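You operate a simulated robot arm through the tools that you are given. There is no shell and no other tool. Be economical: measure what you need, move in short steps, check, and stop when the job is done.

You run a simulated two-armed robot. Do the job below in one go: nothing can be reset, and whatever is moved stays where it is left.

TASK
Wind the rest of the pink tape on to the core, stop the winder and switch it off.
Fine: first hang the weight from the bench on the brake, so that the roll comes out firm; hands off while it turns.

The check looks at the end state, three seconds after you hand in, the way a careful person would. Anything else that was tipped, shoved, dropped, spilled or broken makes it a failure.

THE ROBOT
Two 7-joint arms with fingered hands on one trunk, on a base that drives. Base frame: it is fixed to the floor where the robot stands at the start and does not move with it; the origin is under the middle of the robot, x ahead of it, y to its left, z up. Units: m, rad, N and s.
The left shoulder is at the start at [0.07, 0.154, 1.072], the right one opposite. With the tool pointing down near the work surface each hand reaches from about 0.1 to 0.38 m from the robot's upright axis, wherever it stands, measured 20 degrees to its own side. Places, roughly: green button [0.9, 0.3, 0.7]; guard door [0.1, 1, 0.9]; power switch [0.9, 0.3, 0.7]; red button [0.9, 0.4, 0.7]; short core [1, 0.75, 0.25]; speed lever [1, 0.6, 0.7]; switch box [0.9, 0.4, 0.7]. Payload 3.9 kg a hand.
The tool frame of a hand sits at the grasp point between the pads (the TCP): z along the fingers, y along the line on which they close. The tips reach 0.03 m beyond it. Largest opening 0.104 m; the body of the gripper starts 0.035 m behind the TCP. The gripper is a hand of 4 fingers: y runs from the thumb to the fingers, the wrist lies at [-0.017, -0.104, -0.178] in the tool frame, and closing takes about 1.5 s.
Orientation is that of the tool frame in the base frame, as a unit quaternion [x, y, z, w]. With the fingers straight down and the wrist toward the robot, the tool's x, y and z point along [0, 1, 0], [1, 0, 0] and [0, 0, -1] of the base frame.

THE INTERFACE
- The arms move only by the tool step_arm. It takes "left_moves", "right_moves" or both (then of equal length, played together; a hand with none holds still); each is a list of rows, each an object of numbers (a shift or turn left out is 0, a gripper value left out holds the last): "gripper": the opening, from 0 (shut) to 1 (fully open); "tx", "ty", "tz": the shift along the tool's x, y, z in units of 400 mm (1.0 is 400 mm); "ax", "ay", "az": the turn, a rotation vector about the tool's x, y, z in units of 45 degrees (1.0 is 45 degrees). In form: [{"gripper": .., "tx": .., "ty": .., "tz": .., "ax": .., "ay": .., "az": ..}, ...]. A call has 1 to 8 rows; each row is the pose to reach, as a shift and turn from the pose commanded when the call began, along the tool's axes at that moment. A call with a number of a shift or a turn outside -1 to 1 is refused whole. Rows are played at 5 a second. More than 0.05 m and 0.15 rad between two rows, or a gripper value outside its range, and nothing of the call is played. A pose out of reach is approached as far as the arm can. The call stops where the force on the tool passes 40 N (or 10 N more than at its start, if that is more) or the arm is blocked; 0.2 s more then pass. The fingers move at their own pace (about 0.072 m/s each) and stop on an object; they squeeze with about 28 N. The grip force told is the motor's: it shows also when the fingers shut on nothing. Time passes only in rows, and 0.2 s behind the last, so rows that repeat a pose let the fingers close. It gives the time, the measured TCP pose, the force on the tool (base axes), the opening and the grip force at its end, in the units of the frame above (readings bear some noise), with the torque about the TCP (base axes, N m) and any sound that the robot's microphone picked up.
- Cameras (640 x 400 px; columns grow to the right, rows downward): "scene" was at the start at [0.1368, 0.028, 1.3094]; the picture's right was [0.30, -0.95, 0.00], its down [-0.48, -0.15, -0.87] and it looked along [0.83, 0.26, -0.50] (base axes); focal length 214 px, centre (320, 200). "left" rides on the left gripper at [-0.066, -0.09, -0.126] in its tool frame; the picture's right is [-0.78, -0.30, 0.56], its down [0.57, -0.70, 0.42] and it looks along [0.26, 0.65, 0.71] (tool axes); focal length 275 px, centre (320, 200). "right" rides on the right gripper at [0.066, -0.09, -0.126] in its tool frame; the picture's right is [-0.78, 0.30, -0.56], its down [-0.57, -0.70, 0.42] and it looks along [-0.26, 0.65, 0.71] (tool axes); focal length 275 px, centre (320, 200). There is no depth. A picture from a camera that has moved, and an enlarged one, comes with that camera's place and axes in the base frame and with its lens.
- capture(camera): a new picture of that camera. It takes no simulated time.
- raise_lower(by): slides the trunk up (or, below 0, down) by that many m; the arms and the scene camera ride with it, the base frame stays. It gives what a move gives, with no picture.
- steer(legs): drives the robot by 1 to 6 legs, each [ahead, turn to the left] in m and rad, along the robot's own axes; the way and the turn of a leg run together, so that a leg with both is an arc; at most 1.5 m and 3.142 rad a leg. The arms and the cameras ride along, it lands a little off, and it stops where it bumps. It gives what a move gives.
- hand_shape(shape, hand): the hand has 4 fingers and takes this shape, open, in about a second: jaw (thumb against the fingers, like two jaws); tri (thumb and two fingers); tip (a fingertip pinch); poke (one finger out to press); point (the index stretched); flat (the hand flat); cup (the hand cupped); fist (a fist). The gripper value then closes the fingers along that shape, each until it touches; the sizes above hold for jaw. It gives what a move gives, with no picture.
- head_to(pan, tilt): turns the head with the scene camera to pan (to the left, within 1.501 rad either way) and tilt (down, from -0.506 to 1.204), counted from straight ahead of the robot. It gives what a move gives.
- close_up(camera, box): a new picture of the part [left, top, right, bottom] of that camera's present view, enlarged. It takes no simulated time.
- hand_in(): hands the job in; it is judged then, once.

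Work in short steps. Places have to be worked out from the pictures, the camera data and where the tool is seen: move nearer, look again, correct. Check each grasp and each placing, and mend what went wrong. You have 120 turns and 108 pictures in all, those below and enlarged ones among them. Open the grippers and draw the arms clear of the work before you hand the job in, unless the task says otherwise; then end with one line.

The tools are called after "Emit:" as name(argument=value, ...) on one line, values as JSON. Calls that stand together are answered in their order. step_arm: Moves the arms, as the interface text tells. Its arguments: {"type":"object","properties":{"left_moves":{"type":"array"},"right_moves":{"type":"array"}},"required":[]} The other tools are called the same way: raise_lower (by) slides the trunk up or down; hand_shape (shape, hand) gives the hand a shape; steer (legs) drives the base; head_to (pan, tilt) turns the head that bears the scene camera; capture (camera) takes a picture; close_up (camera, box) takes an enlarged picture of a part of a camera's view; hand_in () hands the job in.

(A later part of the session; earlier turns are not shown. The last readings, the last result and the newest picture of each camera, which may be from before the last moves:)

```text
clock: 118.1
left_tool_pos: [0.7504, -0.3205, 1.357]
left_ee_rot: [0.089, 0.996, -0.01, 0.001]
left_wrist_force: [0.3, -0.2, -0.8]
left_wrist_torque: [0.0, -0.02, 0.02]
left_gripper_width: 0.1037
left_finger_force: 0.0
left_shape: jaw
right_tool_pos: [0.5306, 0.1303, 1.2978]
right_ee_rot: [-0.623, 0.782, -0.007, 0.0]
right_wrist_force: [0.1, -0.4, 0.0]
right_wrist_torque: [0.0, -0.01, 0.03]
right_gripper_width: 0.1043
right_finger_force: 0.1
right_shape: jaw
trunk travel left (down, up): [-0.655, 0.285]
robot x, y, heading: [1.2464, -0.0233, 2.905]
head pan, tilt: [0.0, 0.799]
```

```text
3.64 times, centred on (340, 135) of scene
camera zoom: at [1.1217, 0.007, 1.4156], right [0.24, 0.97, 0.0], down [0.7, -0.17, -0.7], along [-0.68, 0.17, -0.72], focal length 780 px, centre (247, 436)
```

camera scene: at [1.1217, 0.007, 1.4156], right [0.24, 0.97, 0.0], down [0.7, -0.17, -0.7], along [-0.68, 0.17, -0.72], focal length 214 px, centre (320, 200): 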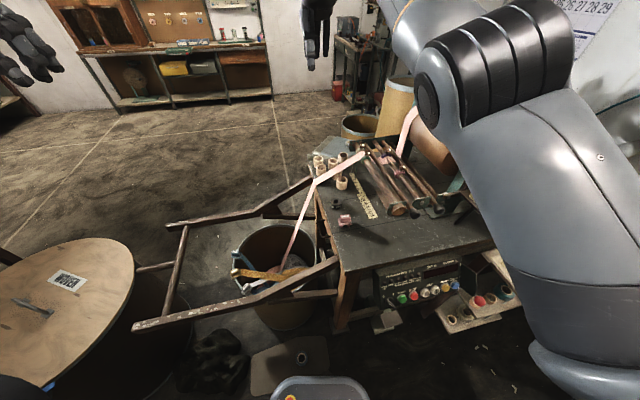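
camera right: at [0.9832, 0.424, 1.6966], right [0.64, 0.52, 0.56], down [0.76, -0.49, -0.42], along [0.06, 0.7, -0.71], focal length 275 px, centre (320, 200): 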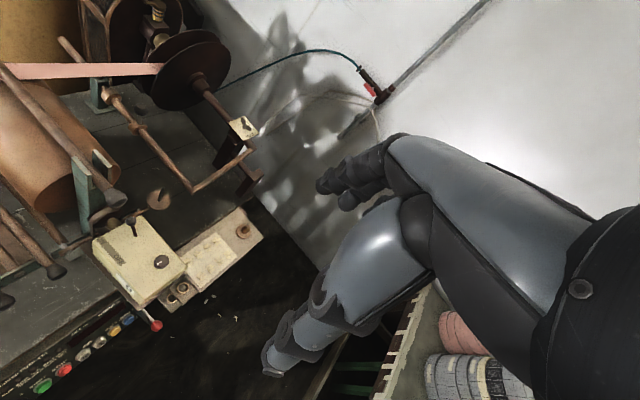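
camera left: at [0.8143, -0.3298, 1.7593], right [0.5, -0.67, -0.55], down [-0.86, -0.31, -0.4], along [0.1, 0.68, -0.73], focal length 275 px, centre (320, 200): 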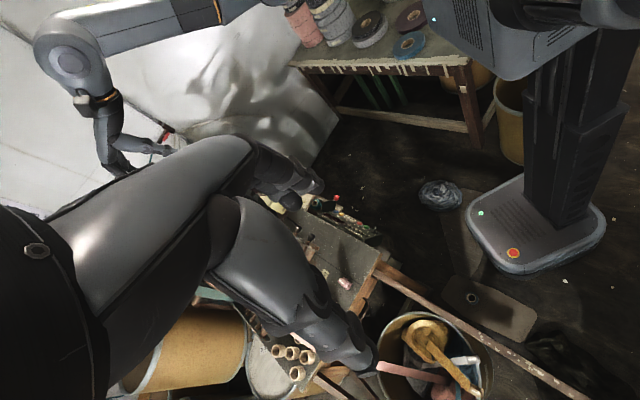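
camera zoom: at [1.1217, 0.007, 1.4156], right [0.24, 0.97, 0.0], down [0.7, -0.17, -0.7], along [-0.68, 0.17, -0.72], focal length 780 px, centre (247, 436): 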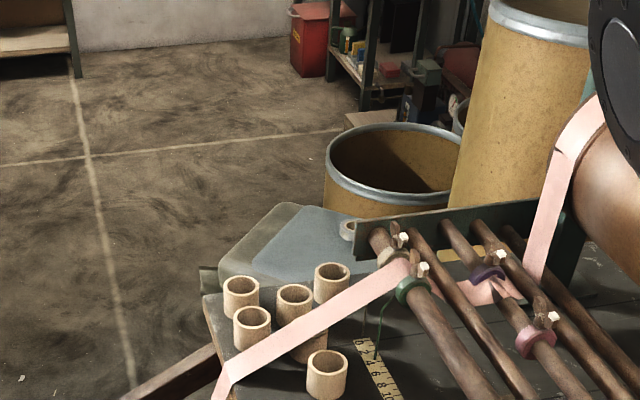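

The weight is at about (0.612, 0.198, 0.84) with the pink block 9 cm east of it, so I'll pinch it north–south. I move the right hand above it while yawing clockwise.

Emit:
step_arm(right_moves=[{"tx": -0.035, "ty": -0.027, "tz": 0.06, "az": 0.16}, {"tx": -0.07, "ty": -0.054, "tz": 0.12, "az": 0.32}, {"tx": -0.105, "ty": -0.081, "tz": 0.18, "az": 0.48}, {"tx": -0.14, "ty": -0.108, "tz": 0.24, "az": 0.64}, {"tx": -0.175, "ty": -0.135, "tz": 0.3, "az": 0.8}, {"tx": -0.21, "ty": -0.162, "tz": 0.36, "az": 0.96}])

Emit:
step_arm(right_moves=[{"az": 0.14, "gripper": 0.8}, {"az": 0.28}, {"az": 0.4}, {"az": 0.4}])

Emit:
capture(camera="right")

Emit:
close_up(camera="scene", box=[280, 120, 420, 240])

```text
clock: 119.5
left_tool_pos: [0.7498, -0.3197, 1.3566]
left_ee_rot: [0.09, 0.996, -0.01, 0.002]
left_wrist_force: [0.1, -0.3, 0.1]
left_wrist_torque: [0.01, -0.01, -0.02]
left_gripper_width: 0.1036
left_finger_force: 0.1
left_shape: jaw
right_tool_pos: [0.614, 0.1971, 1.1576]
right_ee_rot: [-0.29, 0.957, -0.006, 0.002]
right_wrist_force: [-0.7, -0.2, 0.1]
right_wrist_torque: [-0.02, 0.02, -0.01]
right_gripper_width: 0.1038
right_finger_force: 0.0
right_shape: jaw
trunk travel left (down, up): [-0.655, 0.285]
robot x, y, heading: [1.2451, -0.0243, 2.901]
head pan, tilt: [0.0, 0.799]
```

```text
clock: 120.5
left_tool_pos: [0.7504, -0.3201, 1.3559]
left_ee_rot: [0.089, 0.996, -0.011, 0.002]
left_wrist_force: [0.4, -0.2, -0.2]
left_wrist_torque: [-0.01, -0.02, 0.02]
left_gripper_width: 0.1039
left_finger_force: 0.0
left_shape: jaw
right_tool_pos: [0.6149, 0.1972, 1.1559]
right_ee_rot: [-0.137, 0.991, -0.005, 0.003]
right_wrist_force: [-0.5, 0.2, 0.8]
right_wrist_torque: [0.02, -0.03, -0.02]
right_gripper_width: 0.0834
right_finger_force: 0.1
right_shape: jaw
trunk travel left (down, up): [-0.655, 0.285]
robot x, y, heading: [1.249, -0.0215, 2.904]
head pan, tilt: [0.0, 0.799]
```

```text
41 pictures are left
camera right: at [0.5743, 0.0932, 1.283], right [0.66, 0.5, 0.56], down [0.74, -0.52, -0.41], along [0.08, 0.69, -0.72], focal length 275 px, centre (320, 200)
```

right: 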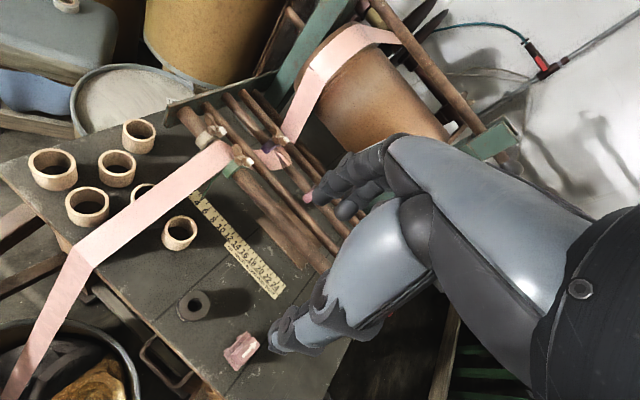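

```text
3.33 times, centred on (350, 180) of scene
camera zoom: at [1.1217, 0.007, 1.4156], right [0.24, 0.97, 0.0], down [0.7, -0.17, -0.7], along [-0.68, 0.17, -0.72], focal length 715 px, centre (220, 267)
```

zoom: 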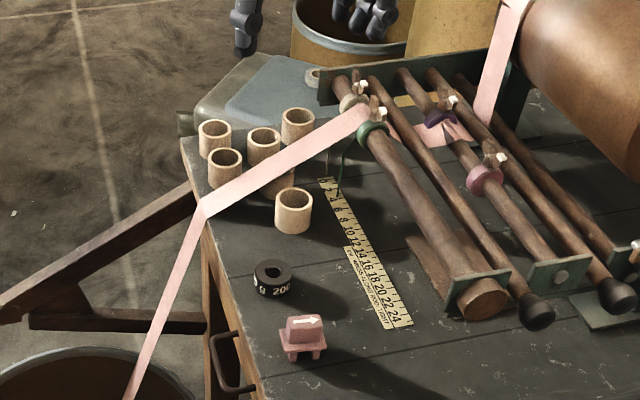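

The weight centre works out at (0.602, 0.196). I descend to z≈0.90 over it and check.

Emit:
step_arm(right_moves=[{"tx": 0.01, "ty": 0.002, "tz": 0.11}, {"tx": 0.02, "ty": 0.004, "tz": 0.22}, {"tx": 0.032, "ty": 0.006, "tz": 0.33}, {"tx": 0.032, "ty": 0.006, "tz": 0.44}, {"tx": 0.032, "ty": 0.006, "tz": 0.55}, {"tx": 0.032, "ty": 0.006, "tz": 0.64}, {"tx": 0.032, "ty": 0.006, "tz": 0.64}])

Emit:
close_up(camera="scene", box=[280, 120, 420, 240])

Emit:
capture(camera="right")

```text
clock: 122.1
left_tool_pos: [0.7505, -0.32, 1.3575]
left_ee_rot: [0.09, 0.996, -0.011, 0.001]
left_wrist_force: [-0.1, -0.7, -0.6]
left_wrist_torque: [0.02, 0.04, 0.01]
left_gripper_width: 0.104
left_finger_force: 0.0
left_shape: jaw
right_tool_pos: [0.6028, 0.1924, 0.9011]
right_ee_rot: [-0.137, 0.991, -0.007, 0.003]
right_wrist_force: [-0.7, 0.2, -0.5]
right_wrist_torque: [-0.01, 0.01, 0.01]
right_gripper_width: 0.0832
right_finger_force: 0.0
right_shape: jaw
trunk travel left (down, up): [-0.655, 0.285]
robot x, y, heading: [1.2459, -0.0282, 2.899]
head pan, tilt: [0.0, 0.799]
```

```text
3.33 times, centred on (350, 180) of scene
camera zoom: at [1.122, 0.007, 1.4156], right [0.24, 0.97, 0.0], down [0.7, -0.17, -0.7], along [-0.68, 0.17, -0.72], focal length 715 px, centre (220, 267)
```

zoom: 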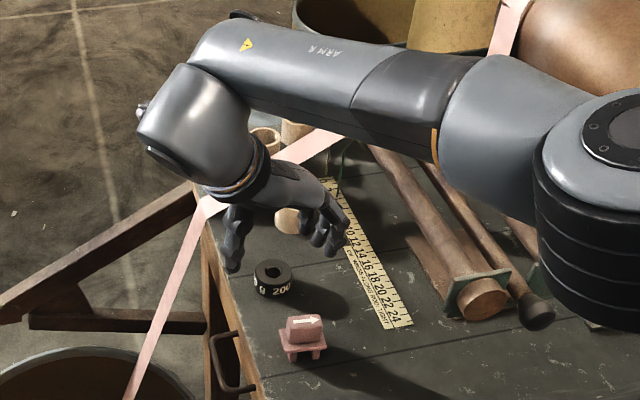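

```text
38 pictures are left
camera right: at [0.5627, 0.0889, 1.0275], right [0.66, 0.5, 0.56], down [0.74, -0.52, -0.41], along [0.08, 0.69, -0.72], focal length 275 px, centre (320, 200)
```

right: 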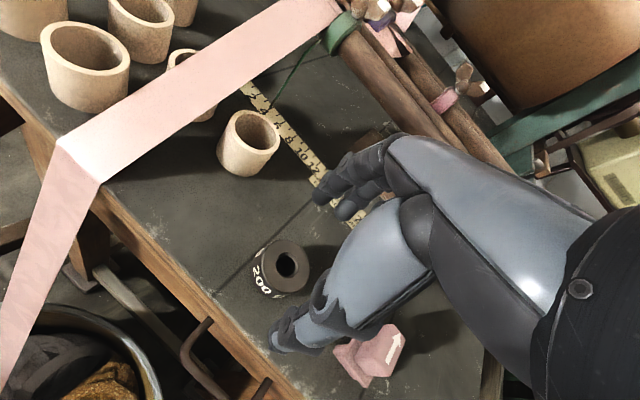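

Projected weight position matches the picture, and the digits straddle it. I descend to z≈0.866 with a 4 mm correction and close.

Emit:
step_arm(right_moves=[{"ty": 0.01, "tz": 0.03}, {"ty": 0.01, "tz": 0.06}, {"ty": 0.01, "tz": 0.088}, {"ty": 0.01, "tz": 0.088}])

Emit:
capture(camera="right")

```text
clock: 123.1
left_tool_pos: [0.7492, -0.3201, 1.3561]
left_ee_rot: [0.09, 0.996, -0.011, 0.001]
left_wrist_force: [0.2, 0.7, -0.3]
left_wrist_torque: [-0.02, 0.01, 0.0]
left_gripper_width: 0.104
left_finger_force: 0.1
left_shape: jaw
right_tool_pos: [0.6021, 0.1956, 0.8657]
right_ee_rot: [-0.138, 0.99, -0.006, 0.003]
right_wrist_force: [0.0, -0.2, -0.4]
right_wrist_torque: [0.02, 0.02, 0.01]
right_gripper_width: 0.0837
right_finger_force: 0.0
right_shape: jaw
trunk travel left (down, up): [-0.655, 0.285]
robot x, y, heading: [1.2516, -0.029, 2.9]
head pan, tilt: [0.0, 0.799]
```

```text
37 pictures are left
camera right: at [0.5623, 0.0931, 0.9915], right [0.66, 0.5, 0.56], down [0.74, -0.52, -0.41], along [0.08, 0.69, -0.72], focal length 275 px, centre (320, 200)
```

right: 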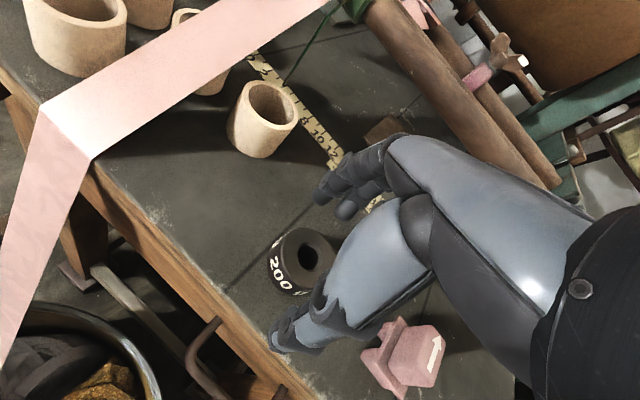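

The ring is between the digits with no contact yet. I close the hand.

Emit:
step_arm(right_moves=[{"gripper": 0.4}, {"gripper": 0.3}, {"gripper": 0.2}, {"gripper": 0.2}, {"gripper": 0.2}, {"gripper": 0.2}, {"gripper": 0.2}, {"gripper": 0.2}])

Emit:
capture(camera="right")

```text
clock: 124.9
left_tool_pos: [0.7503, -0.3202, 1.3573]
left_ee_rot: [0.089, 0.996, -0.009, 0.001]
left_wrist_force: [-0.4, 0.4, -0.6]
left_wrist_torque: [-0.04, -0.02, 0.0]
left_gripper_width: 0.1038
left_finger_force: 0.1
left_shape: jaw
right_tool_pos: [0.6019, 0.1971, 0.8653]
right_ee_rot: [-0.137, 0.991, -0.006, 0.003]
right_wrist_force: [0.0, -1.7, 2.5]
right_wrist_torque: [-0.12, -0.02, 0.0]
right_gripper_width: 0.0307
right_finger_force: 28.1
right_shape: jaw
trunk travel left (down, up): [-0.655, 0.285]
robot x, y, heading: [1.2496, -0.0238, 2.905]
head pan, tilt: [0.0, 0.799]
```

```text
36 pictures are left
camera right: at [0.5624, 0.0925, 0.992], right [0.66, 0.5, 0.56], down [0.74, -0.52, -0.41], along [0.08, 0.69, -0.72], focal length 275 px, centre (320, 200)
```

right: 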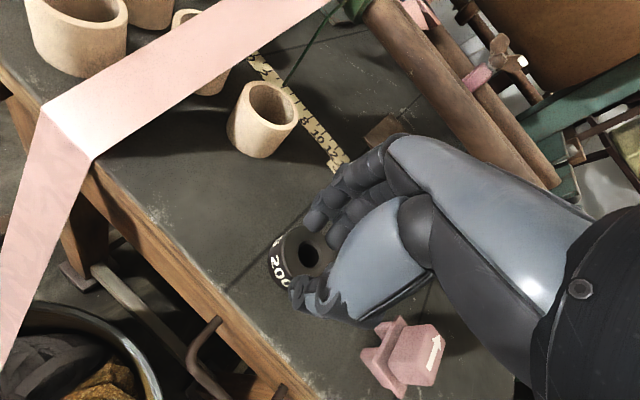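

The grip is on a chord, ring centre ~1.4 cm west of the pinch line. I open, shift along tool x by 14 mm and re-close.

Emit:
step_arm(right_moves=[{"gripper": 0.8}, {"gripper": 0.8}, {"gripper": 0.8}, {"gripper": 0.8}, {"gripper": 0.8}, {"tx": 0.035, "gripper": 0.8}, {"tx": 0.035}])

Emit:
capture(camera="right")

Emit:
step_arm(right_moves=[{"gripper": 0.4}, {"gripper": 0.3}, {"gripper": 0.2}, {"gripper": 0.2}, {"gripper": 0.2}, {"gripper": 0.2}, {"gripper": 0.2}, {"gripper": 0.2}])

Emit:
capture(camera="right")

```text
clock: 126.5
left_tool_pos: [0.7486, -0.3202, 1.3562]
left_ee_rot: [0.089, 0.996, -0.011, 0.001]
left_wrist_force: [0.0, -0.9, -0.5]
left_wrist_torque: [-0.02, 0.02, 0.01]
left_gripper_width: 0.1038
left_finger_force: 0.0
left_shape: jaw
right_tool_pos: [0.5898, 0.1936, 0.8639]
right_ee_rot: [-0.137, 0.991, -0.005, 0.003]
right_wrist_force: [0.5, -0.1, 0.7]
right_wrist_torque: [0.04, 0.06, -0.03]
right_gripper_width: 0.083
right_finger_force: 0.1
right_shape: jaw
trunk travel left (down, up): [-0.655, 0.285]
robot x, y, heading: [1.2489, -0.0221, 2.902]
head pan, tilt: [0.0, 0.799]
```

```text
35 pictures are left
camera right: at [0.5489, 0.0893, 0.991], right [0.66, 0.5, 0.56], down [0.74, -0.52, -0.41], along [0.08, 0.69, -0.72], focal length 275 px, centre (320, 200)
```

right: 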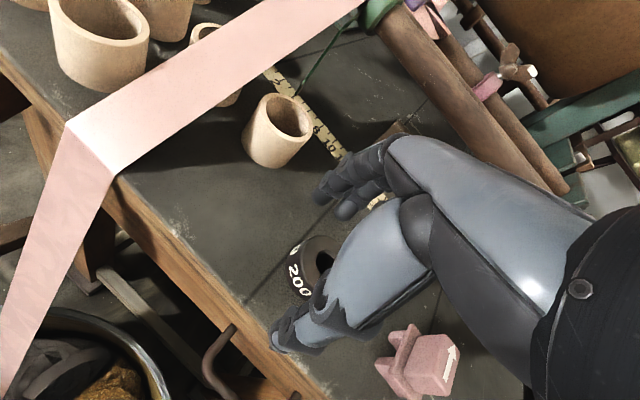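

```text
clock: 128.3
left_tool_pos: [0.7494, -0.321, 1.3557]
left_ee_rot: [0.089, 0.996, -0.01, 0.002]
left_wrist_force: [-0.2, -0.7, 0.4]
left_wrist_torque: [-0.01, 0.03, -0.01]
left_gripper_width: 0.1041
left_finger_force: 0.0
left_shape: jaw
right_tool_pos: [0.5893, 0.1929, 0.8651]
right_ee_rot: [-0.138, 0.99, -0.006, 0.003]
right_wrist_force: [-1.6, 0.6, 2.1]
right_wrist_torque: [-0.05, -0.04, 0.0]
right_gripper_width: 0.0249
right_finger_force: 28.1
right_shape: jaw
trunk travel left (down, up): [-0.655, 0.285]
robot x, y, heading: [1.2471, -0.0235, 2.903]
head pan, tilt: [0.0, 0.799]
```

```text
34 pictures are left
camera right: at [0.5488, 0.0894, 0.9913], right [0.66, 0.5, 0.56], down [0.74, -0.52, -0.41], along [0.08, 0.69, -0.72], focal length 275 px, centre (320, 200)
```

right: 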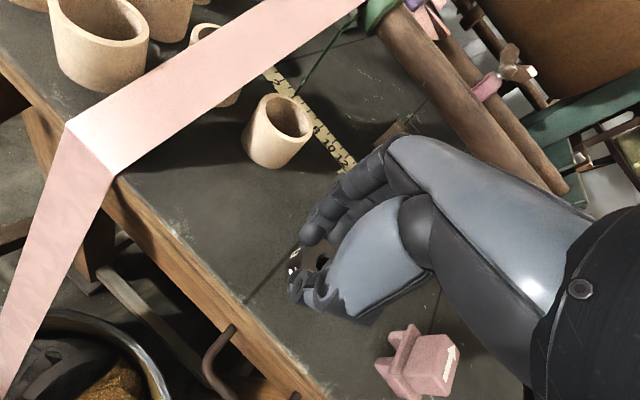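

Width is 0.025 now and the ring looks enclosed. I lift 6 cm to test the hold.

Emit:
step_arm(right_moves=[{"tz": -0.04}, {"tz": -0.09}, {"tz": -0.15}, {"tz": -0.15}])

Emit:
capture(camera="right")

Emit:
close_up(camera="scene", box=[300, 150, 380, 230])

```text
clock: 129.3
left_tool_pos: [0.7494, -0.3212, 1.3555]
left_ee_rot: [0.09, 0.996, -0.01, 0.002]
left_wrist_force: [0.1, 0.4, -0.2]
left_wrist_torque: [0.02, 0.01, -0.03]
left_gripper_width: 0.1039
left_finger_force: 0.2
left_shape: jaw
right_tool_pos: [0.5867, 0.1947, 0.9243]
right_ee_rot: [-0.137, 0.991, -0.006, 0.003]
right_wrist_force: [-0.5, -0.2, 0.7]
right_wrist_torque: [0.0, -0.01, 0.01]
right_gripper_width: 0.0185
right_finger_force: 28.3
right_shape: jaw
trunk travel left (down, up): [-0.655, 0.285]
robot x, y, heading: [1.25, -0.0284, 2.904]
head pan, tilt: [0.0, 0.799]
```

```text
33 pictures are left
camera right: at [0.5471, 0.0903, 1.0513], right [0.66, 0.5, 0.56], down [0.74, -0.52, -0.41], along [0.08, 0.69, -0.72], focal length 275 px, centre (320, 200)
```

right: 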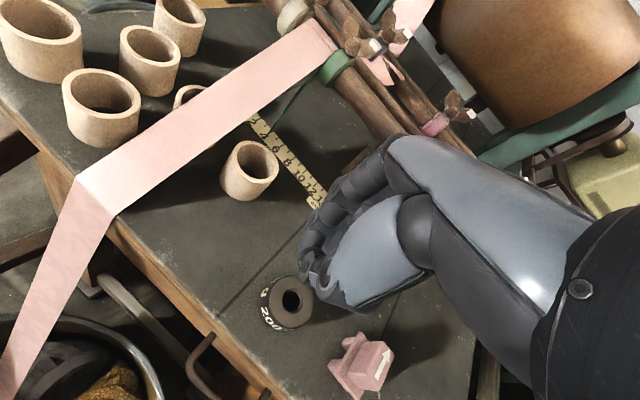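

```text
5.00 times, centred on (340, 190) of scene
camera zoom: at [1.1214, 0.007, 1.4156], right [0.24, 0.97, 0.0], down [0.7, -0.17, -0.7], along [-0.68, 0.17, -0.72], focal length 1072 px, centre (220, 250)
```

zoom: 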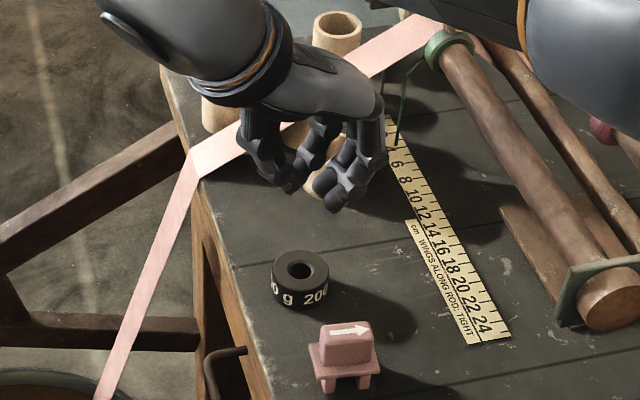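

The ring slipped out and stayed put; both views put it at (0.612, 0.193) with its mid at z≈0.833. I open, realign over it and go 8 mm deeper.

Emit:
step_arm(right_moves=[{"gripper": 0.8}, {"gripper": 0.8}, {"gripper": 0.8}, {"tx": -0.06, "ty": -0.021, "gripper": 0.8}, {"tx": -0.06, "ty": -0.021, "tz": 0.06}, {"tx": -0.06, "ty": -0.021, "tz": 0.12}, {"tx": -0.06, "ty": -0.021, "tz": 0.165}, {"tx": -0.06, "ty": -0.021, "tz": 0.165}])

Emit:
close_up(camera="scene", box=[300, 150, 380, 230])

Emit:
close_up(camera="right", box=[220, 150, 420, 350])

```text
clock: 131.1
left_tool_pos: [0.7502, -0.3202, 1.3563]
left_ee_rot: [0.09, 0.996, -0.01, 0.002]
left_wrist_force: [0.1, 0.3, 0.8]
left_wrist_torque: [-0.01, 0.0, 0.01]
left_gripper_width: 0.1039
left_finger_force: 0.1
left_shape: jaw
right_tool_pos: [0.6126, 0.1909, 0.858]
right_ee_rot: [-0.138, 0.99, -0.006, 0.002]
right_wrist_force: [0.1, -0.6, -1.2]
right_wrist_torque: [0.02, -0.04, -0.01]
right_gripper_width: 0.0831
right_finger_force: 0.0
right_shape: jaw
trunk travel left (down, up): [-0.655, 0.285]
robot x, y, heading: [1.2515, -0.0195, 2.902]
head pan, tilt: [0.0, 0.799]
```

```text
5.00 times, centred on (340, 190) of scene
camera zoom: at [1.1214, 0.0068, 1.4156], right [0.24, 0.97, 0.0], down [0.7, -0.17, -0.7], along [-0.68, 0.17, -0.72], focal length 1072 px, centre (220, 250)
```

zoom: 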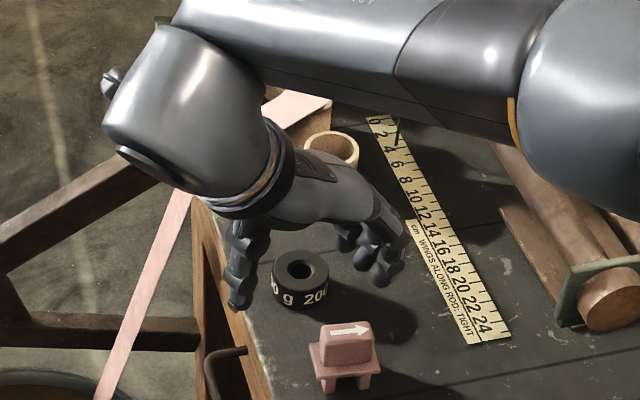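

```text
2.00 times, centred on (320, 250) of right
camera zoom: at [0.572, 0.0875, 0.9842], right [0.66, 0.5, 0.56], down [0.74, -0.52, -0.41], along [0.08, 0.69, -0.72], focal length 551 px, centre (320, 100)
```

zoom: 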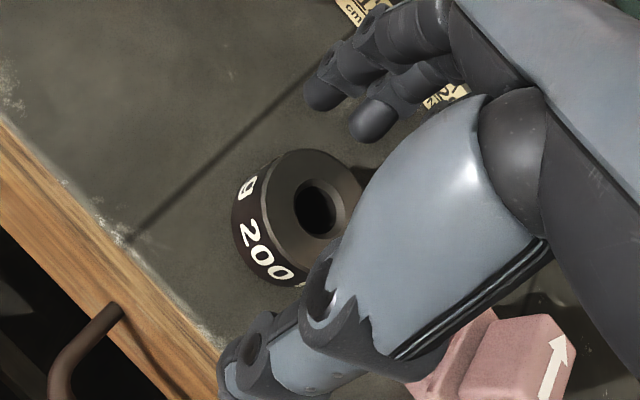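

Now the ring centre lies right on the line between thumb tip and fingertips. I close.

Emit:
step_arm(right_moves=[{"gripper": 0.5}, {"gripper": 0.35}, {"gripper": 0.2}, {"gripper": 0.2}, {"gripper": 0.2}, {"gripper": 0.2}, {"gripper": 0.2}, {"gripper": 0.2}])

Emit:
step_arm(right_moves=[{"tz": -0.04}, {"tz": -0.09}, {"tz": -0.15}, {"tz": -0.15}])

Emit:
close_up(camera="scene", box=[300, 150, 380, 230])

```text
clock: 132.9
left_tool_pos: [0.7496, -0.3203, 1.3564]
left_ee_rot: [0.089, 0.996, -0.011, 0.002]
left_wrist_force: [0.5, -0.6, -0.3]
left_wrist_torque: [-0.03, 0.0, 0.01]
left_gripper_width: 0.1036
left_finger_force: 0.0
left_shape: jaw
right_tool_pos: [0.6111, 0.1914, 0.8586]
right_ee_rot: [-0.137, 0.99, -0.006, 0.003]
right_wrist_force: [-0.1, 0.3, 0.6]
right_wrist_torque: [-0.02, 0.02, -0.01]
right_gripper_width: 0.0321
right_finger_force: 28.1
right_shape: jaw
trunk travel left (down, up): [-0.655, 0.285]
robot x, y, heading: [1.248, -0.0272, 2.903]
head pan, tilt: [0.0, 0.799]
```

```text
clock: 133.9
left_tool_pos: [0.7488, -0.3207, 1.3571]
left_ee_rot: [0.09, 0.996, -0.011, 0.001]
left_wrist_force: [1.5, -0.2, 0.6]
left_wrist_torque: [0.01, -0.01, 0.02]
left_gripper_width: 0.1038
left_finger_force: 0.1
left_shape: jaw
right_tool_pos: [0.6128, 0.1935, 0.9186]
right_ee_rot: [-0.136, 0.991, -0.006, 0.004]
right_wrist_force: [0.4, 0.0, -1.9]
right_wrist_torque: [-0.02, 0.01, 0.0]
right_gripper_width: 0.0322
right_finger_force: 28.1
right_shape: jaw
trunk travel left (down, up): [-0.655, 0.285]
robot x, y, heading: [1.2476, -0.0253, 2.899]
head pan, tilt: [0.0, 0.799]
```

```text
5.00 times, centred on (340, 190) of scene
camera zoom: at [1.121, 0.0071, 1.4155], right [0.24, 0.97, 0.0], down [0.7, -0.17, -0.7], along [-0.68, 0.17, -0.72], focal length 1072 px, centre (220, 250)
```

zoom: 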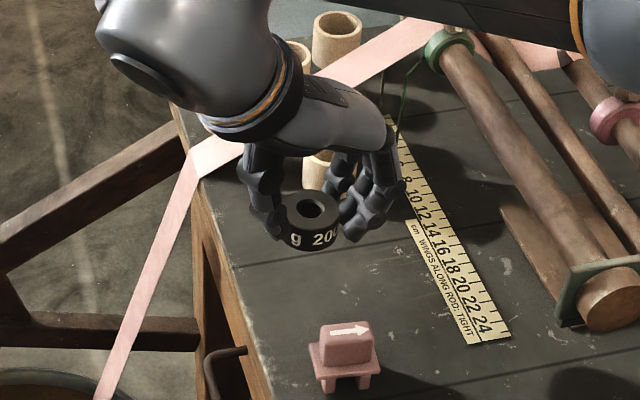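

The ring is held level (−1.9 N, 200 g). I raise the trunk 0.28 m and carry it round the east end of the crossbar towards the peg.

Emit:
raise_lower(by=0.28)

Emit:
step_arm(right_moves=[{"tx": -0.12, "ty": 0.017, "tz": -0.015}, {"tx": -0.24, "ty": 0.034, "tz": -0.03}, {"tx": -0.36, "ty": 0.051, "tz": -0.045}, {"tx": -0.48, "ty": 0.068, "tz": -0.06}, {"tx": -0.6, "ty": 0.085, "tz": -0.075}, {"tx": -0.72, "ty": 0.102, "tz": -0.09}, {"tx": -0.84, "ty": 0.119, "tz": -0.105}, {"tx": -0.96, "ty": 0.135, "tz": -0.12}])

Emit:
step_arm(right_moves=[{"tx": -0.024, "ty": 0.086, "az": -0.12}, {"tx": -0.049, "ty": 0.172, "az": -0.24}, {"tx": -0.073, "ty": 0.258, "az": -0.36}, {"tx": -0.097, "ty": 0.344, "az": -0.48}, {"tx": -0.121, "ty": 0.43, "az": -0.6}, {"tx": -0.146, "ty": 0.516, "az": -0.72}, {"tx": -0.17, "ty": 0.602, "az": -0.844}, {"tx": -0.17, "ty": 0.602, "az": -0.844}])

Emit:
capture(camera="right")

```text
clock: 136.7
left_tool_pos: [0.7493, -0.3203, 1.6357]
left_ee_rot: [0.089, 0.996, -0.012, 0.002]
left_wrist_force: [0.4, 0.5, 1.0]
left_wrist_torque: [-0.05, 0.0, 0.04]
left_gripper_width: 0.1038
left_finger_force: 0.0
left_shape: jaw
right_tool_pos: [0.6127, 0.1931, 1.1988]
right_ee_rot: [-0.137, 0.99, -0.006, 0.003]
right_wrist_force: [-0.7, 0.3, -2.1]
right_wrist_torque: [-0.02, 0.01, -0.03]
right_gripper_width: 0.032
right_finger_force: 28.5
right_shape: jaw
trunk travel left (down, up): [-0.935, 0.005]
robot x, y, heading: [1.2488, -0.0222, 2.901]
head pan, tilt: [0.0, 0.799]
```

```text
clock: 138.5
left_tool_pos: [0.7541, -0.3182, 1.6382]
left_ee_rot: [0.09, 0.996, -0.01, 0.0]
left_wrist_force: [0.8, -0.2, 0.2]
left_wrist_torque: [0.02, -0.01, 0.03]
left_gripper_width: 0.1037
left_finger_force: 0.0
left_shape: jaw
right_tool_pos: [0.9743, 0.3533, 1.2469]
right_ee_rot: [-0.138, 0.99, -0.006, 0.002]
right_wrist_force: [0.7, 0.0, -1.6]
right_wrist_torque: [0.0, 0.04, -0.01]
right_gripper_width: 0.032
right_finger_force: 28.3
right_shape: jaw
trunk travel left (down, up): [-0.935, 0.005]
robot x, y, heading: [1.2466, -0.0241, 2.898]
head pan, tilt: [0.0, 0.799]
```

```text
clock: 140.3
left_tool_pos: [0.751, -0.319, 1.6368]
left_ee_rot: [0.09, 0.996, -0.01, 0.002]
left_wrist_force: [0.1, 0.7, -0.2]
left_wrist_torque: [0.02, 0.03, 0.02]
left_gripper_width: 0.1037
left_finger_force: 0.1
left_shape: jaw
right_tool_pos: [0.9663, 0.6044, 1.2453]
right_ee_rot: [-0.452, 0.892, -0.006, 0.0]
right_wrist_force: [-0.4, 0.0, -2.6]
right_wrist_torque: [0.03, 0.01, 0.0]
right_gripper_width: 0.0321
right_finger_force: 28.1
right_shape: jaw
trunk travel left (down, up): [-0.935, 0.005]
robot x, y, heading: [1.2504, -0.0251, 2.901]
head pan, tilt: [0.0, 0.799]
```

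```text
28 pictures are left
camera right: at [0.9989, 0.4978, 1.372], right [0.22, 0.81, 0.55], down [0.91, 0.04, -0.42], along [-0.36, 0.59, -0.72], focal length 275 px, centre (320, 200)
```

right: 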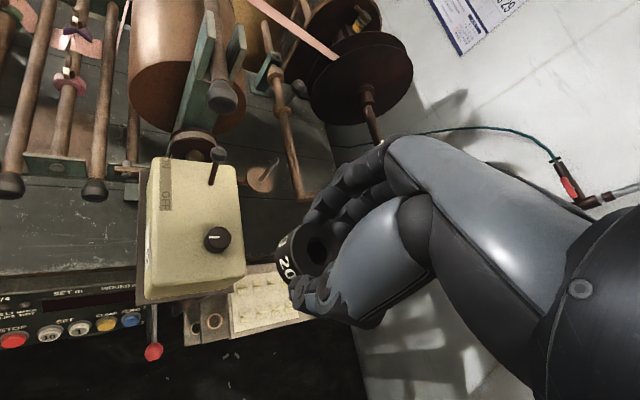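

The pan and peg are visible. I zoom for an accurate peg position before moving over it.

Emit:
close_up(camera="right", box=[200, 120, 320, 220])

```text
4.00 times, centred on (260, 170) of right
camera zoom: at [0.9989, 0.4978, 1.372], right [0.22, 0.81, 0.55], down [0.91, 0.04, -0.42], along [-0.36, 0.59, -0.72], focal length 1101 px, centre (560, 320)
```

zoom: 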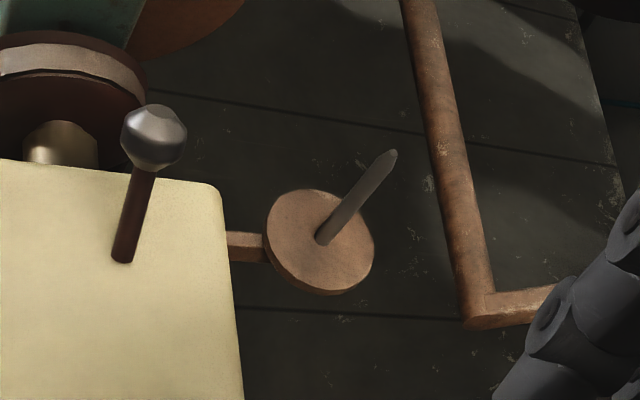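

Peg: vertical, base at (0.759, 0.706, 0.963), tip at z≈1.039. I move the ring above it at the present height.

Emit:
step_arm(right_moves=[{"tx": 0.017, "ty": 0.095}, {"tx": 0.034, "ty": 0.19}, {"tx": 0.05, "ty": 0.285}, {"tx": 0.067, "ty": 0.38}, {"tx": 0.084, "ty": 0.475}, {"tx": 0.1, "ty": 0.568}, {"tx": 0.1, "ty": 0.568}])

Emit:
head_to(pan=-0.75, tilt=0.6)

Emit:
capture(camera="scene")

Emit:
capture(camera="right")

```text
clock: 141.9
left_tool_pos: [0.7519, -0.32, 1.6377]
left_ee_rot: [0.09, 0.996, -0.01, 0.001]
left_wrist_force: [-0.1, -0.2, 0.6]
left_wrist_torque: [0.01, 0.01, 0.02]
left_gripper_width: 0.1038
left_finger_force: 0.1
left_shape: jaw
right_tool_pos: [0.782, 0.6898, 1.2419]
right_ee_rot: [-0.451, 0.892, -0.006, 0.0]
right_wrist_force: [0.3, -0.8, -2.0]
right_wrist_torque: [-0.02, 0.0, 0.01]
right_gripper_width: 0.0319
right_finger_force: 28.0
right_shape: jaw
right hand out of reach, approached as far as the arm can: row 6, 7
trunk travel left (down, up): [-0.935, 0.005]
robot x, y, heading: [1.2474, -0.025, 2.901]
head pan, tilt: [0.0, 0.799]
```

```text
clock: 143.0
left_tool_pos: [0.7495, -0.3192, 1.6363]
left_ee_rot: [0.09, 0.996, -0.011, 0.002]
left_wrist_force: [0.2, -0.2, 0.4]
left_wrist_torque: [0.02, 0.03, 0.01]
left_gripper_width: 0.104
left_finger_force: 0.0
left_shape: jaw
right_tool_pos: [0.7802, 0.6919, 1.2393]
right_ee_rot: [-0.452, 0.892, -0.006, 0.001]
right_wrist_force: [-0.1, -0.2, -1.6]
right_wrist_torque: [0.0, -0.02, -0.01]
right_gripper_width: 0.0318
right_finger_force: 28.0
right_shape: jaw
trunk travel left (down, up): [-0.935, 0.005]
robot x, y, heading: [1.2486, -0.0297, 2.898]
head pan, tilt: [-0.75, 0.6]
```

```text
26 pictures are left
camera scene: at [1.1505, 0.0626, 1.7124], right [0.84, 0.55, 0.0], down [0.31, -0.47, -0.82], along [-0.45, 0.69, -0.57], focal length 214 px, centre (320, 200)
```

scene: 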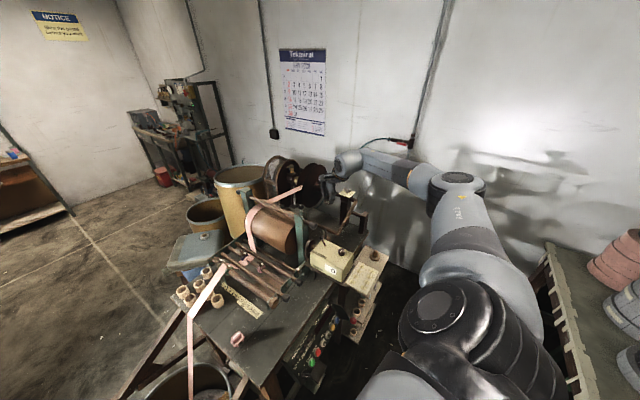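

```text
25 pictures are left
camera right: at [0.8128, 0.5856, 1.3666], right [0.22, 0.81, 0.55], down [0.91, 0.04, -0.42], along [-0.36, 0.59, -0.72], focal length 275 px, centre (320, 200)
```

right: 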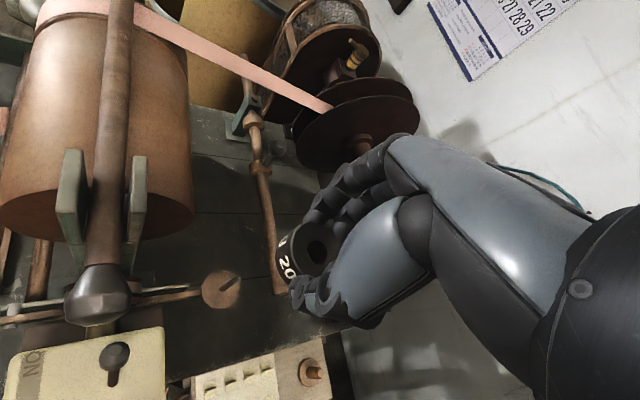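

The arm falls 2.5 cm short here, though it isn't straight, so it's likely a wrist limit. I try a different yaw (hand pointing more to the west) at the same target.

Emit:
step_arm(right_moves=[{"az": -0.13}, {"az": -0.26}, {"az": -0.4}, {"az": -0.4}])

```text
clock: 144.0
left_tool_pos: [0.7507, -0.3215, 1.6364]
left_ee_rot: [0.089, 0.996, -0.01, 0.001]
left_wrist_force: [0.2, -0.5, -0.5]
left_wrist_torque: [0.01, -0.02, 0.04]
left_gripper_width: 0.104
left_finger_force: 0.1
left_shape: jaw
right_tool_pos: [0.7985, 0.6058, 1.2263]
right_ee_rot: [-0.562, 0.827, 0.023, 0.028]
right_wrist_force: [0.2, -0.3, -3.4]
right_wrist_torque: [0.03, 0.04, 0.0]
right_gripper_width: 0.0316
right_finger_force: 28.3
right_shape: jaw
right hand out of reach, approached as far as the arm can: row 1, 2, 3, 4
trunk travel left (down, up): [-0.935, 0.005]
robot x, y, heading: [1.2473, -0.0232, 2.899]
head pan, tilt: [-0.75, 0.6]
```

That's worse; I yaw the other way, aligning the hand with the reach direction.

Emit:
step_arm(right_moves=[{"az": 0.12}, {"az": 0.25}, {"az": 0.38}, {"az": 0.52}, {"az": 0.66}, {"az": 0.8}, {"az": 0.8}, {"az": 0.8}])

```text
clock: 145.8
left_tool_pos: [0.7504, -0.318, 1.6362]
left_ee_rot: [0.09, 0.996, -0.011, 0.002]
left_wrist_force: [0.2, 0.4, -1.2]
left_wrist_torque: [-0.01, 0.06, 0.02]
left_gripper_width: 0.104
left_finger_force: 0.0
left_shape: jaw
right_tool_pos: [0.7948, 0.6117, 1.2304]
right_ee_rot: [-0.278, 0.96, 0.03, 0.018]
right_wrist_force: [-0.7, -0.1, -2.3]
right_wrist_torque: [0.0, -0.02, 0.03]
right_gripper_width: 0.0318
right_finger_force: 28.5
right_shape: jaw
trunk travel left (down, up): [-0.935, 0.005]
robot x, y, heading: [1.248, -0.0242, 2.9]
head pan, tilt: [-0.75, 0.6]
```

The pose is now in reach with yaw ≈122°. I move on to the peg's xy and take out a 4° tilt.

Emit:
step_arm(right_moves=[{"tx": -0.017, "ty": 0.083, "tz": -0.003, "ax": 0.02, "ay": 0.02}, {"tx": -0.034, "ty": 0.166, "tz": -0.006, "ax": 0.04, "ay": 0.04}, {"tx": -0.05, "ty": 0.248, "tz": -0.01, "ax": 0.06, "ay": 0.065}, {"tx": -0.05, "ty": 0.248, "tz": -0.01, "ax": 0.06, "ay": 0.065}])

```text
clock: 146.8
left_tool_pos: [0.75, -0.3212, 1.6365]
left_ee_rot: [0.09, 0.996, -0.011, 0.002]
left_wrist_force: [-0.2, -0.5, -0.1]
left_wrist_torque: [0.02, 0.03, 0.02]
left_gripper_width: 0.1039
left_finger_force: 0.1
left_shape: jaw
right_tool_pos: [0.758, 0.7052, 1.2368]
right_ee_rot: [-0.279, 0.96, 0.002, 0.0]
right_wrist_force: [-0.3, -1.4, -2.3]
right_wrist_torque: [0.03, 0.01, 0.01]
right_gripper_width: 0.0321
right_finger_force: 27.4
right_shape: jaw
trunk travel left (down, up): [-0.935, 0.005]
robot x, y, heading: [1.2507, -0.0241, 2.903]
head pan, tilt: [-0.75, 0.6]
```

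In place above the peg, level. I check alignment with the hand camera and the scene camera before lowering.

Emit:
close_up(camera="right", box=[200, 160, 400, 340])

Emit:
close_up(camera="scene", box=[290, 120, 390, 270])

```text
2.22 times, centred on (300, 250) of right
camera zoom: at [0.7506, 0.5927, 1.3634], right [0.5, 0.66, 0.56], down [0.86, -0.28, -0.43], along [-0.12, 0.69, -0.71], focal length 612 px, centre (364, 89)
```

zoom: 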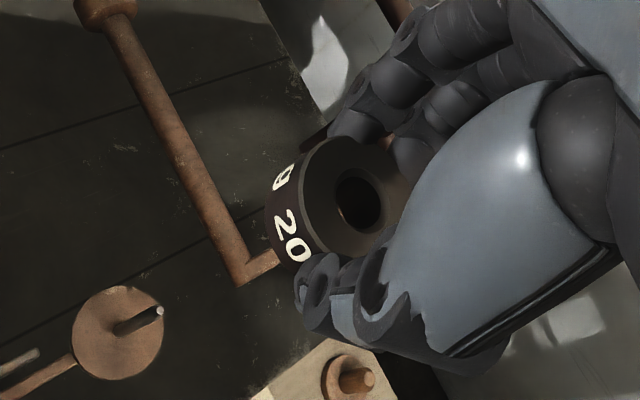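

```text
2.67 times, centred on (340, 195) of scene
camera zoom: at [1.1511, 0.0616, 1.7125], right [0.84, 0.55, 0.0], down [0.31, -0.47, -0.83], along [-0.45, 0.69, -0.57], focal length 572 px, centre (267, 213)
```

zoom: 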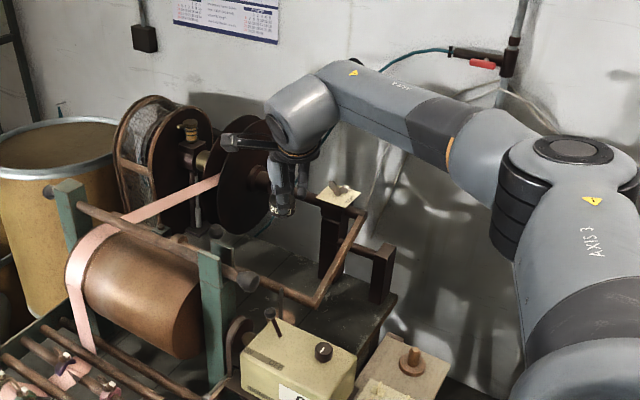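

Ring centre (0.757, 0.705) and peg (0.758, 0.706) agree. I lower the trunk 0.14 m to bring the ring just above the tip and recheck.

Emit:
raise_lower(by=-0.14)

Emit:
close_up(camera="right", box=[200, 160, 400, 340])

```text
clock: 148.5
left_tool_pos: [0.7495, -0.3196, 1.4975]
left_ee_rot: [0.09, 0.996, -0.01, 0.001]
left_wrist_force: [0.0, -0.3, 0.7]
left_wrist_torque: [-0.02, 0.02, 0.0]
left_gripper_width: 0.104
left_finger_force: 0.1
left_shape: jaw
right_tool_pos: [0.7584, 0.7061, 1.0985]
right_ee_rot: [-0.278, 0.961, 0.002, 0.0]
right_wrist_force: [0.2, 0.6, -2.3]
right_wrist_torque: [0.05, 0.01, -0.01]
right_gripper_width: 0.0316
right_finger_force: 27.4
right_shape: jaw
trunk travel left (down, up): [-0.795, 0.145]
robot x, y, heading: [1.25, -0.0264, 2.898]
head pan, tilt: [-0.75, 0.6]
```

```text
2.22 times, centred on (300, 250) of right
camera zoom: at [0.751, 0.5934, 1.2231], right [0.5, 0.66, 0.56], down [0.86, -0.28, -0.43], along [-0.12, 0.69, -0.71], focal length 612 px, centre (364, 89)
```

zoom: 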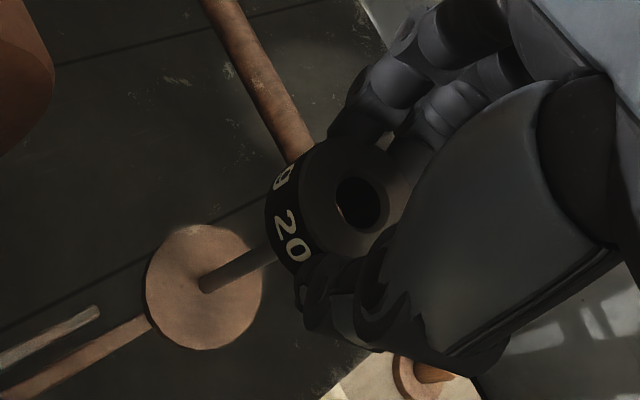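

Peg line and hole axis coincide. I lower another 0.055 m, threading the peg into the hole.

Emit:
raise_lower(by=-0.06)

Emit:
close_up(camera="right", box=[200, 160, 400, 340])

```text
clock: 149.5
left_tool_pos: [0.7501, -0.3192, 1.4359]
left_ee_rot: [0.09, 0.996, -0.011, 0.002]
left_wrist_force: [0.1, 0.4, -0.3]
left_wrist_torque: [0.01, 0.01, -0.02]
left_gripper_width: 0.1037
left_finger_force: 0.0
left_shape: jaw
right_tool_pos: [0.7588, 0.7057, 1.0404]
right_ee_rot: [-0.277, 0.961, 0.002, -0.001]
right_wrist_force: [-3.8, 4.9, 8.0]
right_wrist_torque: [-1.76, -0.4, -0.49]
right_gripper_width: 0.0317
right_finger_force: 27.7
right_shape: jaw
trunk travel left (down, up): [-0.735, 0.205]
robot x, y, heading: [1.246, -0.0265, 2.904]
head pan, tilt: [-0.75, 0.6]
```

```text
2.22 times, centred on (300, 250) of right
camera zoom: at [0.7509, 0.5935, 1.1653], right [0.5, 0.66, 0.56], down [0.86, -0.29, -0.43], along [-0.12, 0.69, -0.71], focal length 612 px, centre (364, 89)
```

zoom: 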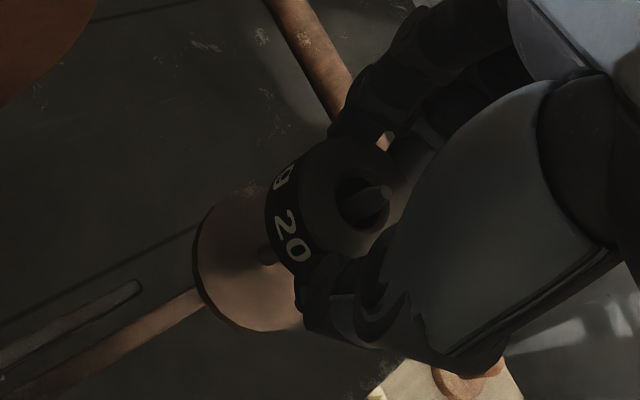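

The peg is through the hole, but the wrist is touching something (~10 N, probably the frame post top). I raise 1.5 cm to relieve it, still threaded, then release.

Emit:
raise_lower(by=0.015)

Emit:
close_up(camera="right", box=[200, 160, 400, 340])

```text
clock: 150.1
left_tool_pos: [0.7502, -0.3197, 1.4514]
left_ee_rot: [0.089, 0.996, -0.011, 0.002]
left_wrist_force: [-0.2, -0.6, -0.2]
left_wrist_torque: [0.01, -0.01, 0.01]
left_gripper_width: 0.1039
left_finger_force: 0.2
left_shape: jaw
right_tool_pos: [0.7589, 0.7046, 1.0511]
right_ee_rot: [-0.279, 0.96, 0.001, 0.002]
right_wrist_force: [0.3, 0.5, -2.2]
right_wrist_torque: [0.0, -0.03, 0.05]
right_gripper_width: 0.0316
right_finger_force: 27.9
right_shape: jaw
trunk travel left (down, up): [-0.75, 0.19]
robot x, y, heading: [1.2525, -0.0263, 2.899]
head pan, tilt: [-0.75, 0.6]
```

```text
2.22 times, centred on (300, 250) of right
camera zoom: at [0.7514, 0.5927, 1.1777], right [0.5, 0.66, 0.56], down [0.86, -0.28, -0.42], along [-0.12, 0.69, -0.71], focal length 612 px, centre (364, 89)
```

zoom: 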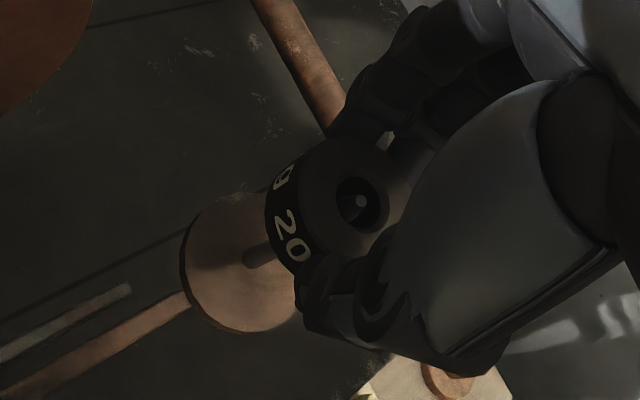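

Contact is gone and the peg tip shows inside the hole. I open the hand to let the ring slide down.

Emit:
step_arm(right_moves=[{"gripper": 0.4}, {"gripper": 0.5}, {"gripper": 0.7}, {"gripper": 0.7}, {"gripper": 0.7}, {"gripper": 0.7}])

Emit:
close_up(camera="right", box=[200, 160, 400, 340])

```text
clock: 151.5
left_tool_pos: [0.7494, -0.3201, 1.4506]
left_ee_rot: [0.09, 0.996, -0.011, 0.001]
left_wrist_force: [-0.6, -0.1, -0.1]
left_wrist_torque: [0.02, 0.01, 0.03]
left_gripper_width: 0.1037
left_finger_force: 0.0
left_shape: jaw
right_tool_pos: [0.7601, 0.7047, 1.0541]
right_ee_rot: [-0.278, 0.96, 0.002, 0.0]
right_wrist_force: [-1.1, 0.1, -0.9]
right_wrist_torque: [0.0, -0.04, -0.01]
right_gripper_width: 0.0725
right_finger_force: 0.0
right_shape: jaw
trunk travel left (down, up): [-0.75, 0.19]
robot x, y, heading: [1.2509, -0.0212, 2.902]
head pan, tilt: [-0.75, 0.6]
```

```text
2.22 times, centred on (300, 250) of right
camera zoom: at [0.7511, 0.593, 1.1782], right [0.5, 0.66, 0.56], down [0.86, -0.28, -0.43], along [-0.12, 0.69, -0.71], focal length 612 px, centre (364, 89)
```

zoom: 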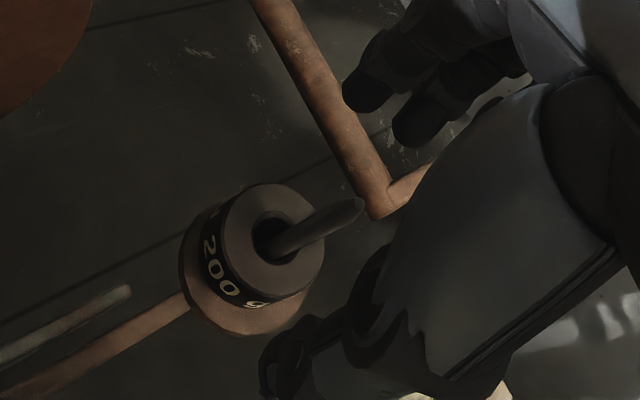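

The weight sits on the pan over the peg. I raise the trunk and withdraw the hand the way it came.

Emit:
raise_lower(by=0.185)

Emit:
step_arm(right_moves=[{"tx": -0.05, "ty": -0.085}, {"tx": -0.1, "ty": -0.17}, {"tx": -0.15, "ty": -0.255}, {"tx": -0.2, "ty": -0.34}, {"tx": -0.25, "ty": -0.42}, {"tx": -0.3, "ty": -0.5}])

Emit:
step_arm(right_moves=[{"tx": 0.04, "ty": -0.09}, {"tx": 0.08, "ty": -0.18}, {"tx": 0.12, "ty": -0.27}, {"tx": 0.16, "ty": -0.36}, {"tx": 0.2, "ty": -0.45}, {"tx": 0.24, "ty": -0.54}, {"tx": 0.26, "ty": -0.6}])

Emit:
head_to(pan=-0.6, tilt=0.85)

Emit:
capture(camera="scene")

```text
clock: 153.6
left_tool_pos: [0.749, -0.3192, 1.6375]
left_ee_rot: [0.089, 0.996, -0.011, 0.002]
left_wrist_force: [0.2, 0.0, 0.5]
left_wrist_torque: [0.03, -0.01, -0.02]
left_gripper_width: 0.1039
left_finger_force: 0.2
left_shape: jaw
right_tool_pos: [0.7592, 0.7051, 1.2375]
right_ee_rot: [-0.278, 0.961, 0.002, -0.001]
right_wrist_force: [-0.5, -1.0, -1.0]
right_wrist_torque: [0.0, -0.04, 0.01]
right_gripper_width: 0.0723
right_finger_force: 0.0
right_shape: jaw
trunk travel left (down, up): [-0.935, 0.005]
robot x, y, heading: [1.2495, -0.0286, 2.902]
head pan, tilt: [-0.75, 0.6]
```

```text
clock: 154.9
left_tool_pos: [0.7521, -0.3219, 1.6373]
left_ee_rot: [0.09, 0.996, -0.01, 0.0]
left_wrist_force: [0.5, 0.6, -0.1]
left_wrist_torque: [0.0, 0.03, 0.02]
left_gripper_width: 0.104
left_finger_force: 0.0
left_shape: jaw
right_tool_pos: [0.9677, 0.6008, 1.2406]
right_ee_rot: [-0.278, 0.96, 0.002, 0.0]
right_wrist_force: [-0.1, -0.5, -0.6]
right_wrist_torque: [0.0, -0.01, 0.0]
right_gripper_width: 0.0726
right_finger_force: 0.0
right_shape: jaw
trunk travel left (down, up): [-0.935, 0.005]
robot x, y, heading: [1.2475, -0.023, 2.904]
head pan, tilt: [-0.75, 0.6]
```

```text
clock: 156.6
left_tool_pos: [0.7487, -0.3196, 1.636]
left_ee_rot: [0.089, 0.996, -0.011, 0.002]
left_wrist_force: [-0.5, 0.5, -0.2]
left_wrist_torque: [-0.01, 0.02, 0.02]
left_gripper_width: 0.1038
left_finger_force: 0.1
left_shape: jaw
right_tool_pos: [0.9874, 0.3699, 1.2382]
right_ee_rot: [-0.273, 0.962, -0.003, 0.008]
right_wrist_force: [0.9, -0.8, 0.4]
right_wrist_torque: [-0.02, 0.01, 0.01]
right_gripper_width: 0.0725
right_finger_force: 0.0
right_shape: jaw
right hand out of reach, approached as far as the arm can: row 6, 7
trunk travel left (down, up): [-0.935, 0.005]
robot x, y, heading: [1.2482, -0.0247, 2.901]
head pan, tilt: [-0.75, 0.6]
```

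```text
clock: 157.3
left_tool_pos: [0.7505, -0.3198, 1.6371]
left_ee_rot: [0.089, 0.996, -0.01, 0.001]
left_wrist_force: [0.6, 0.1, -0.2]
left_wrist_torque: [-0.01, -0.01, 0.05]
left_gripper_width: 0.1038
left_finger_force: 0.0
left_shape: jaw
right_tool_pos: [0.9874, 0.3709, 1.2381]
right_ee_rot: [-0.274, 0.962, -0.004, 0.007]
right_wrist_force: [0.5, 0.9, -0.6]
right_wrist_torque: [0.01, 0.0, -0.01]
right_gripper_width: 0.0728
right_finger_force: 0.1
right_shape: jaw
trunk travel left (down, up): [-0.935, 0.005]
robot x, y, heading: [1.2506, -0.025, 2.9]
head pan, tilt: [-0.6, 0.85]
```

```text
18 pictures are left
camera scene: at [1.1482, 0.0472, 1.6916], right [0.74, 0.67, 0.0], down [0.5, -0.56, -0.66], along [-0.44, 0.49, -0.75], focal length 214 px, centre (320, 200)
```

scene: 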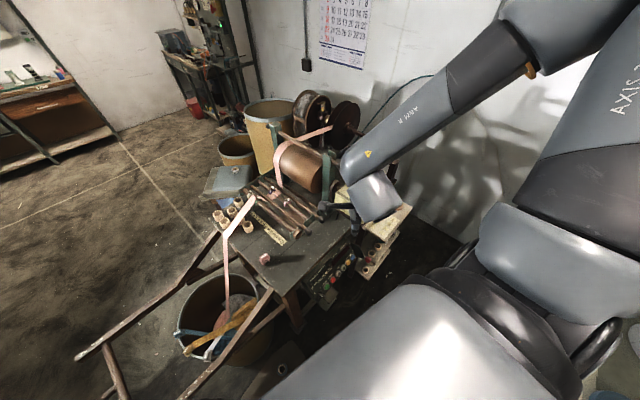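

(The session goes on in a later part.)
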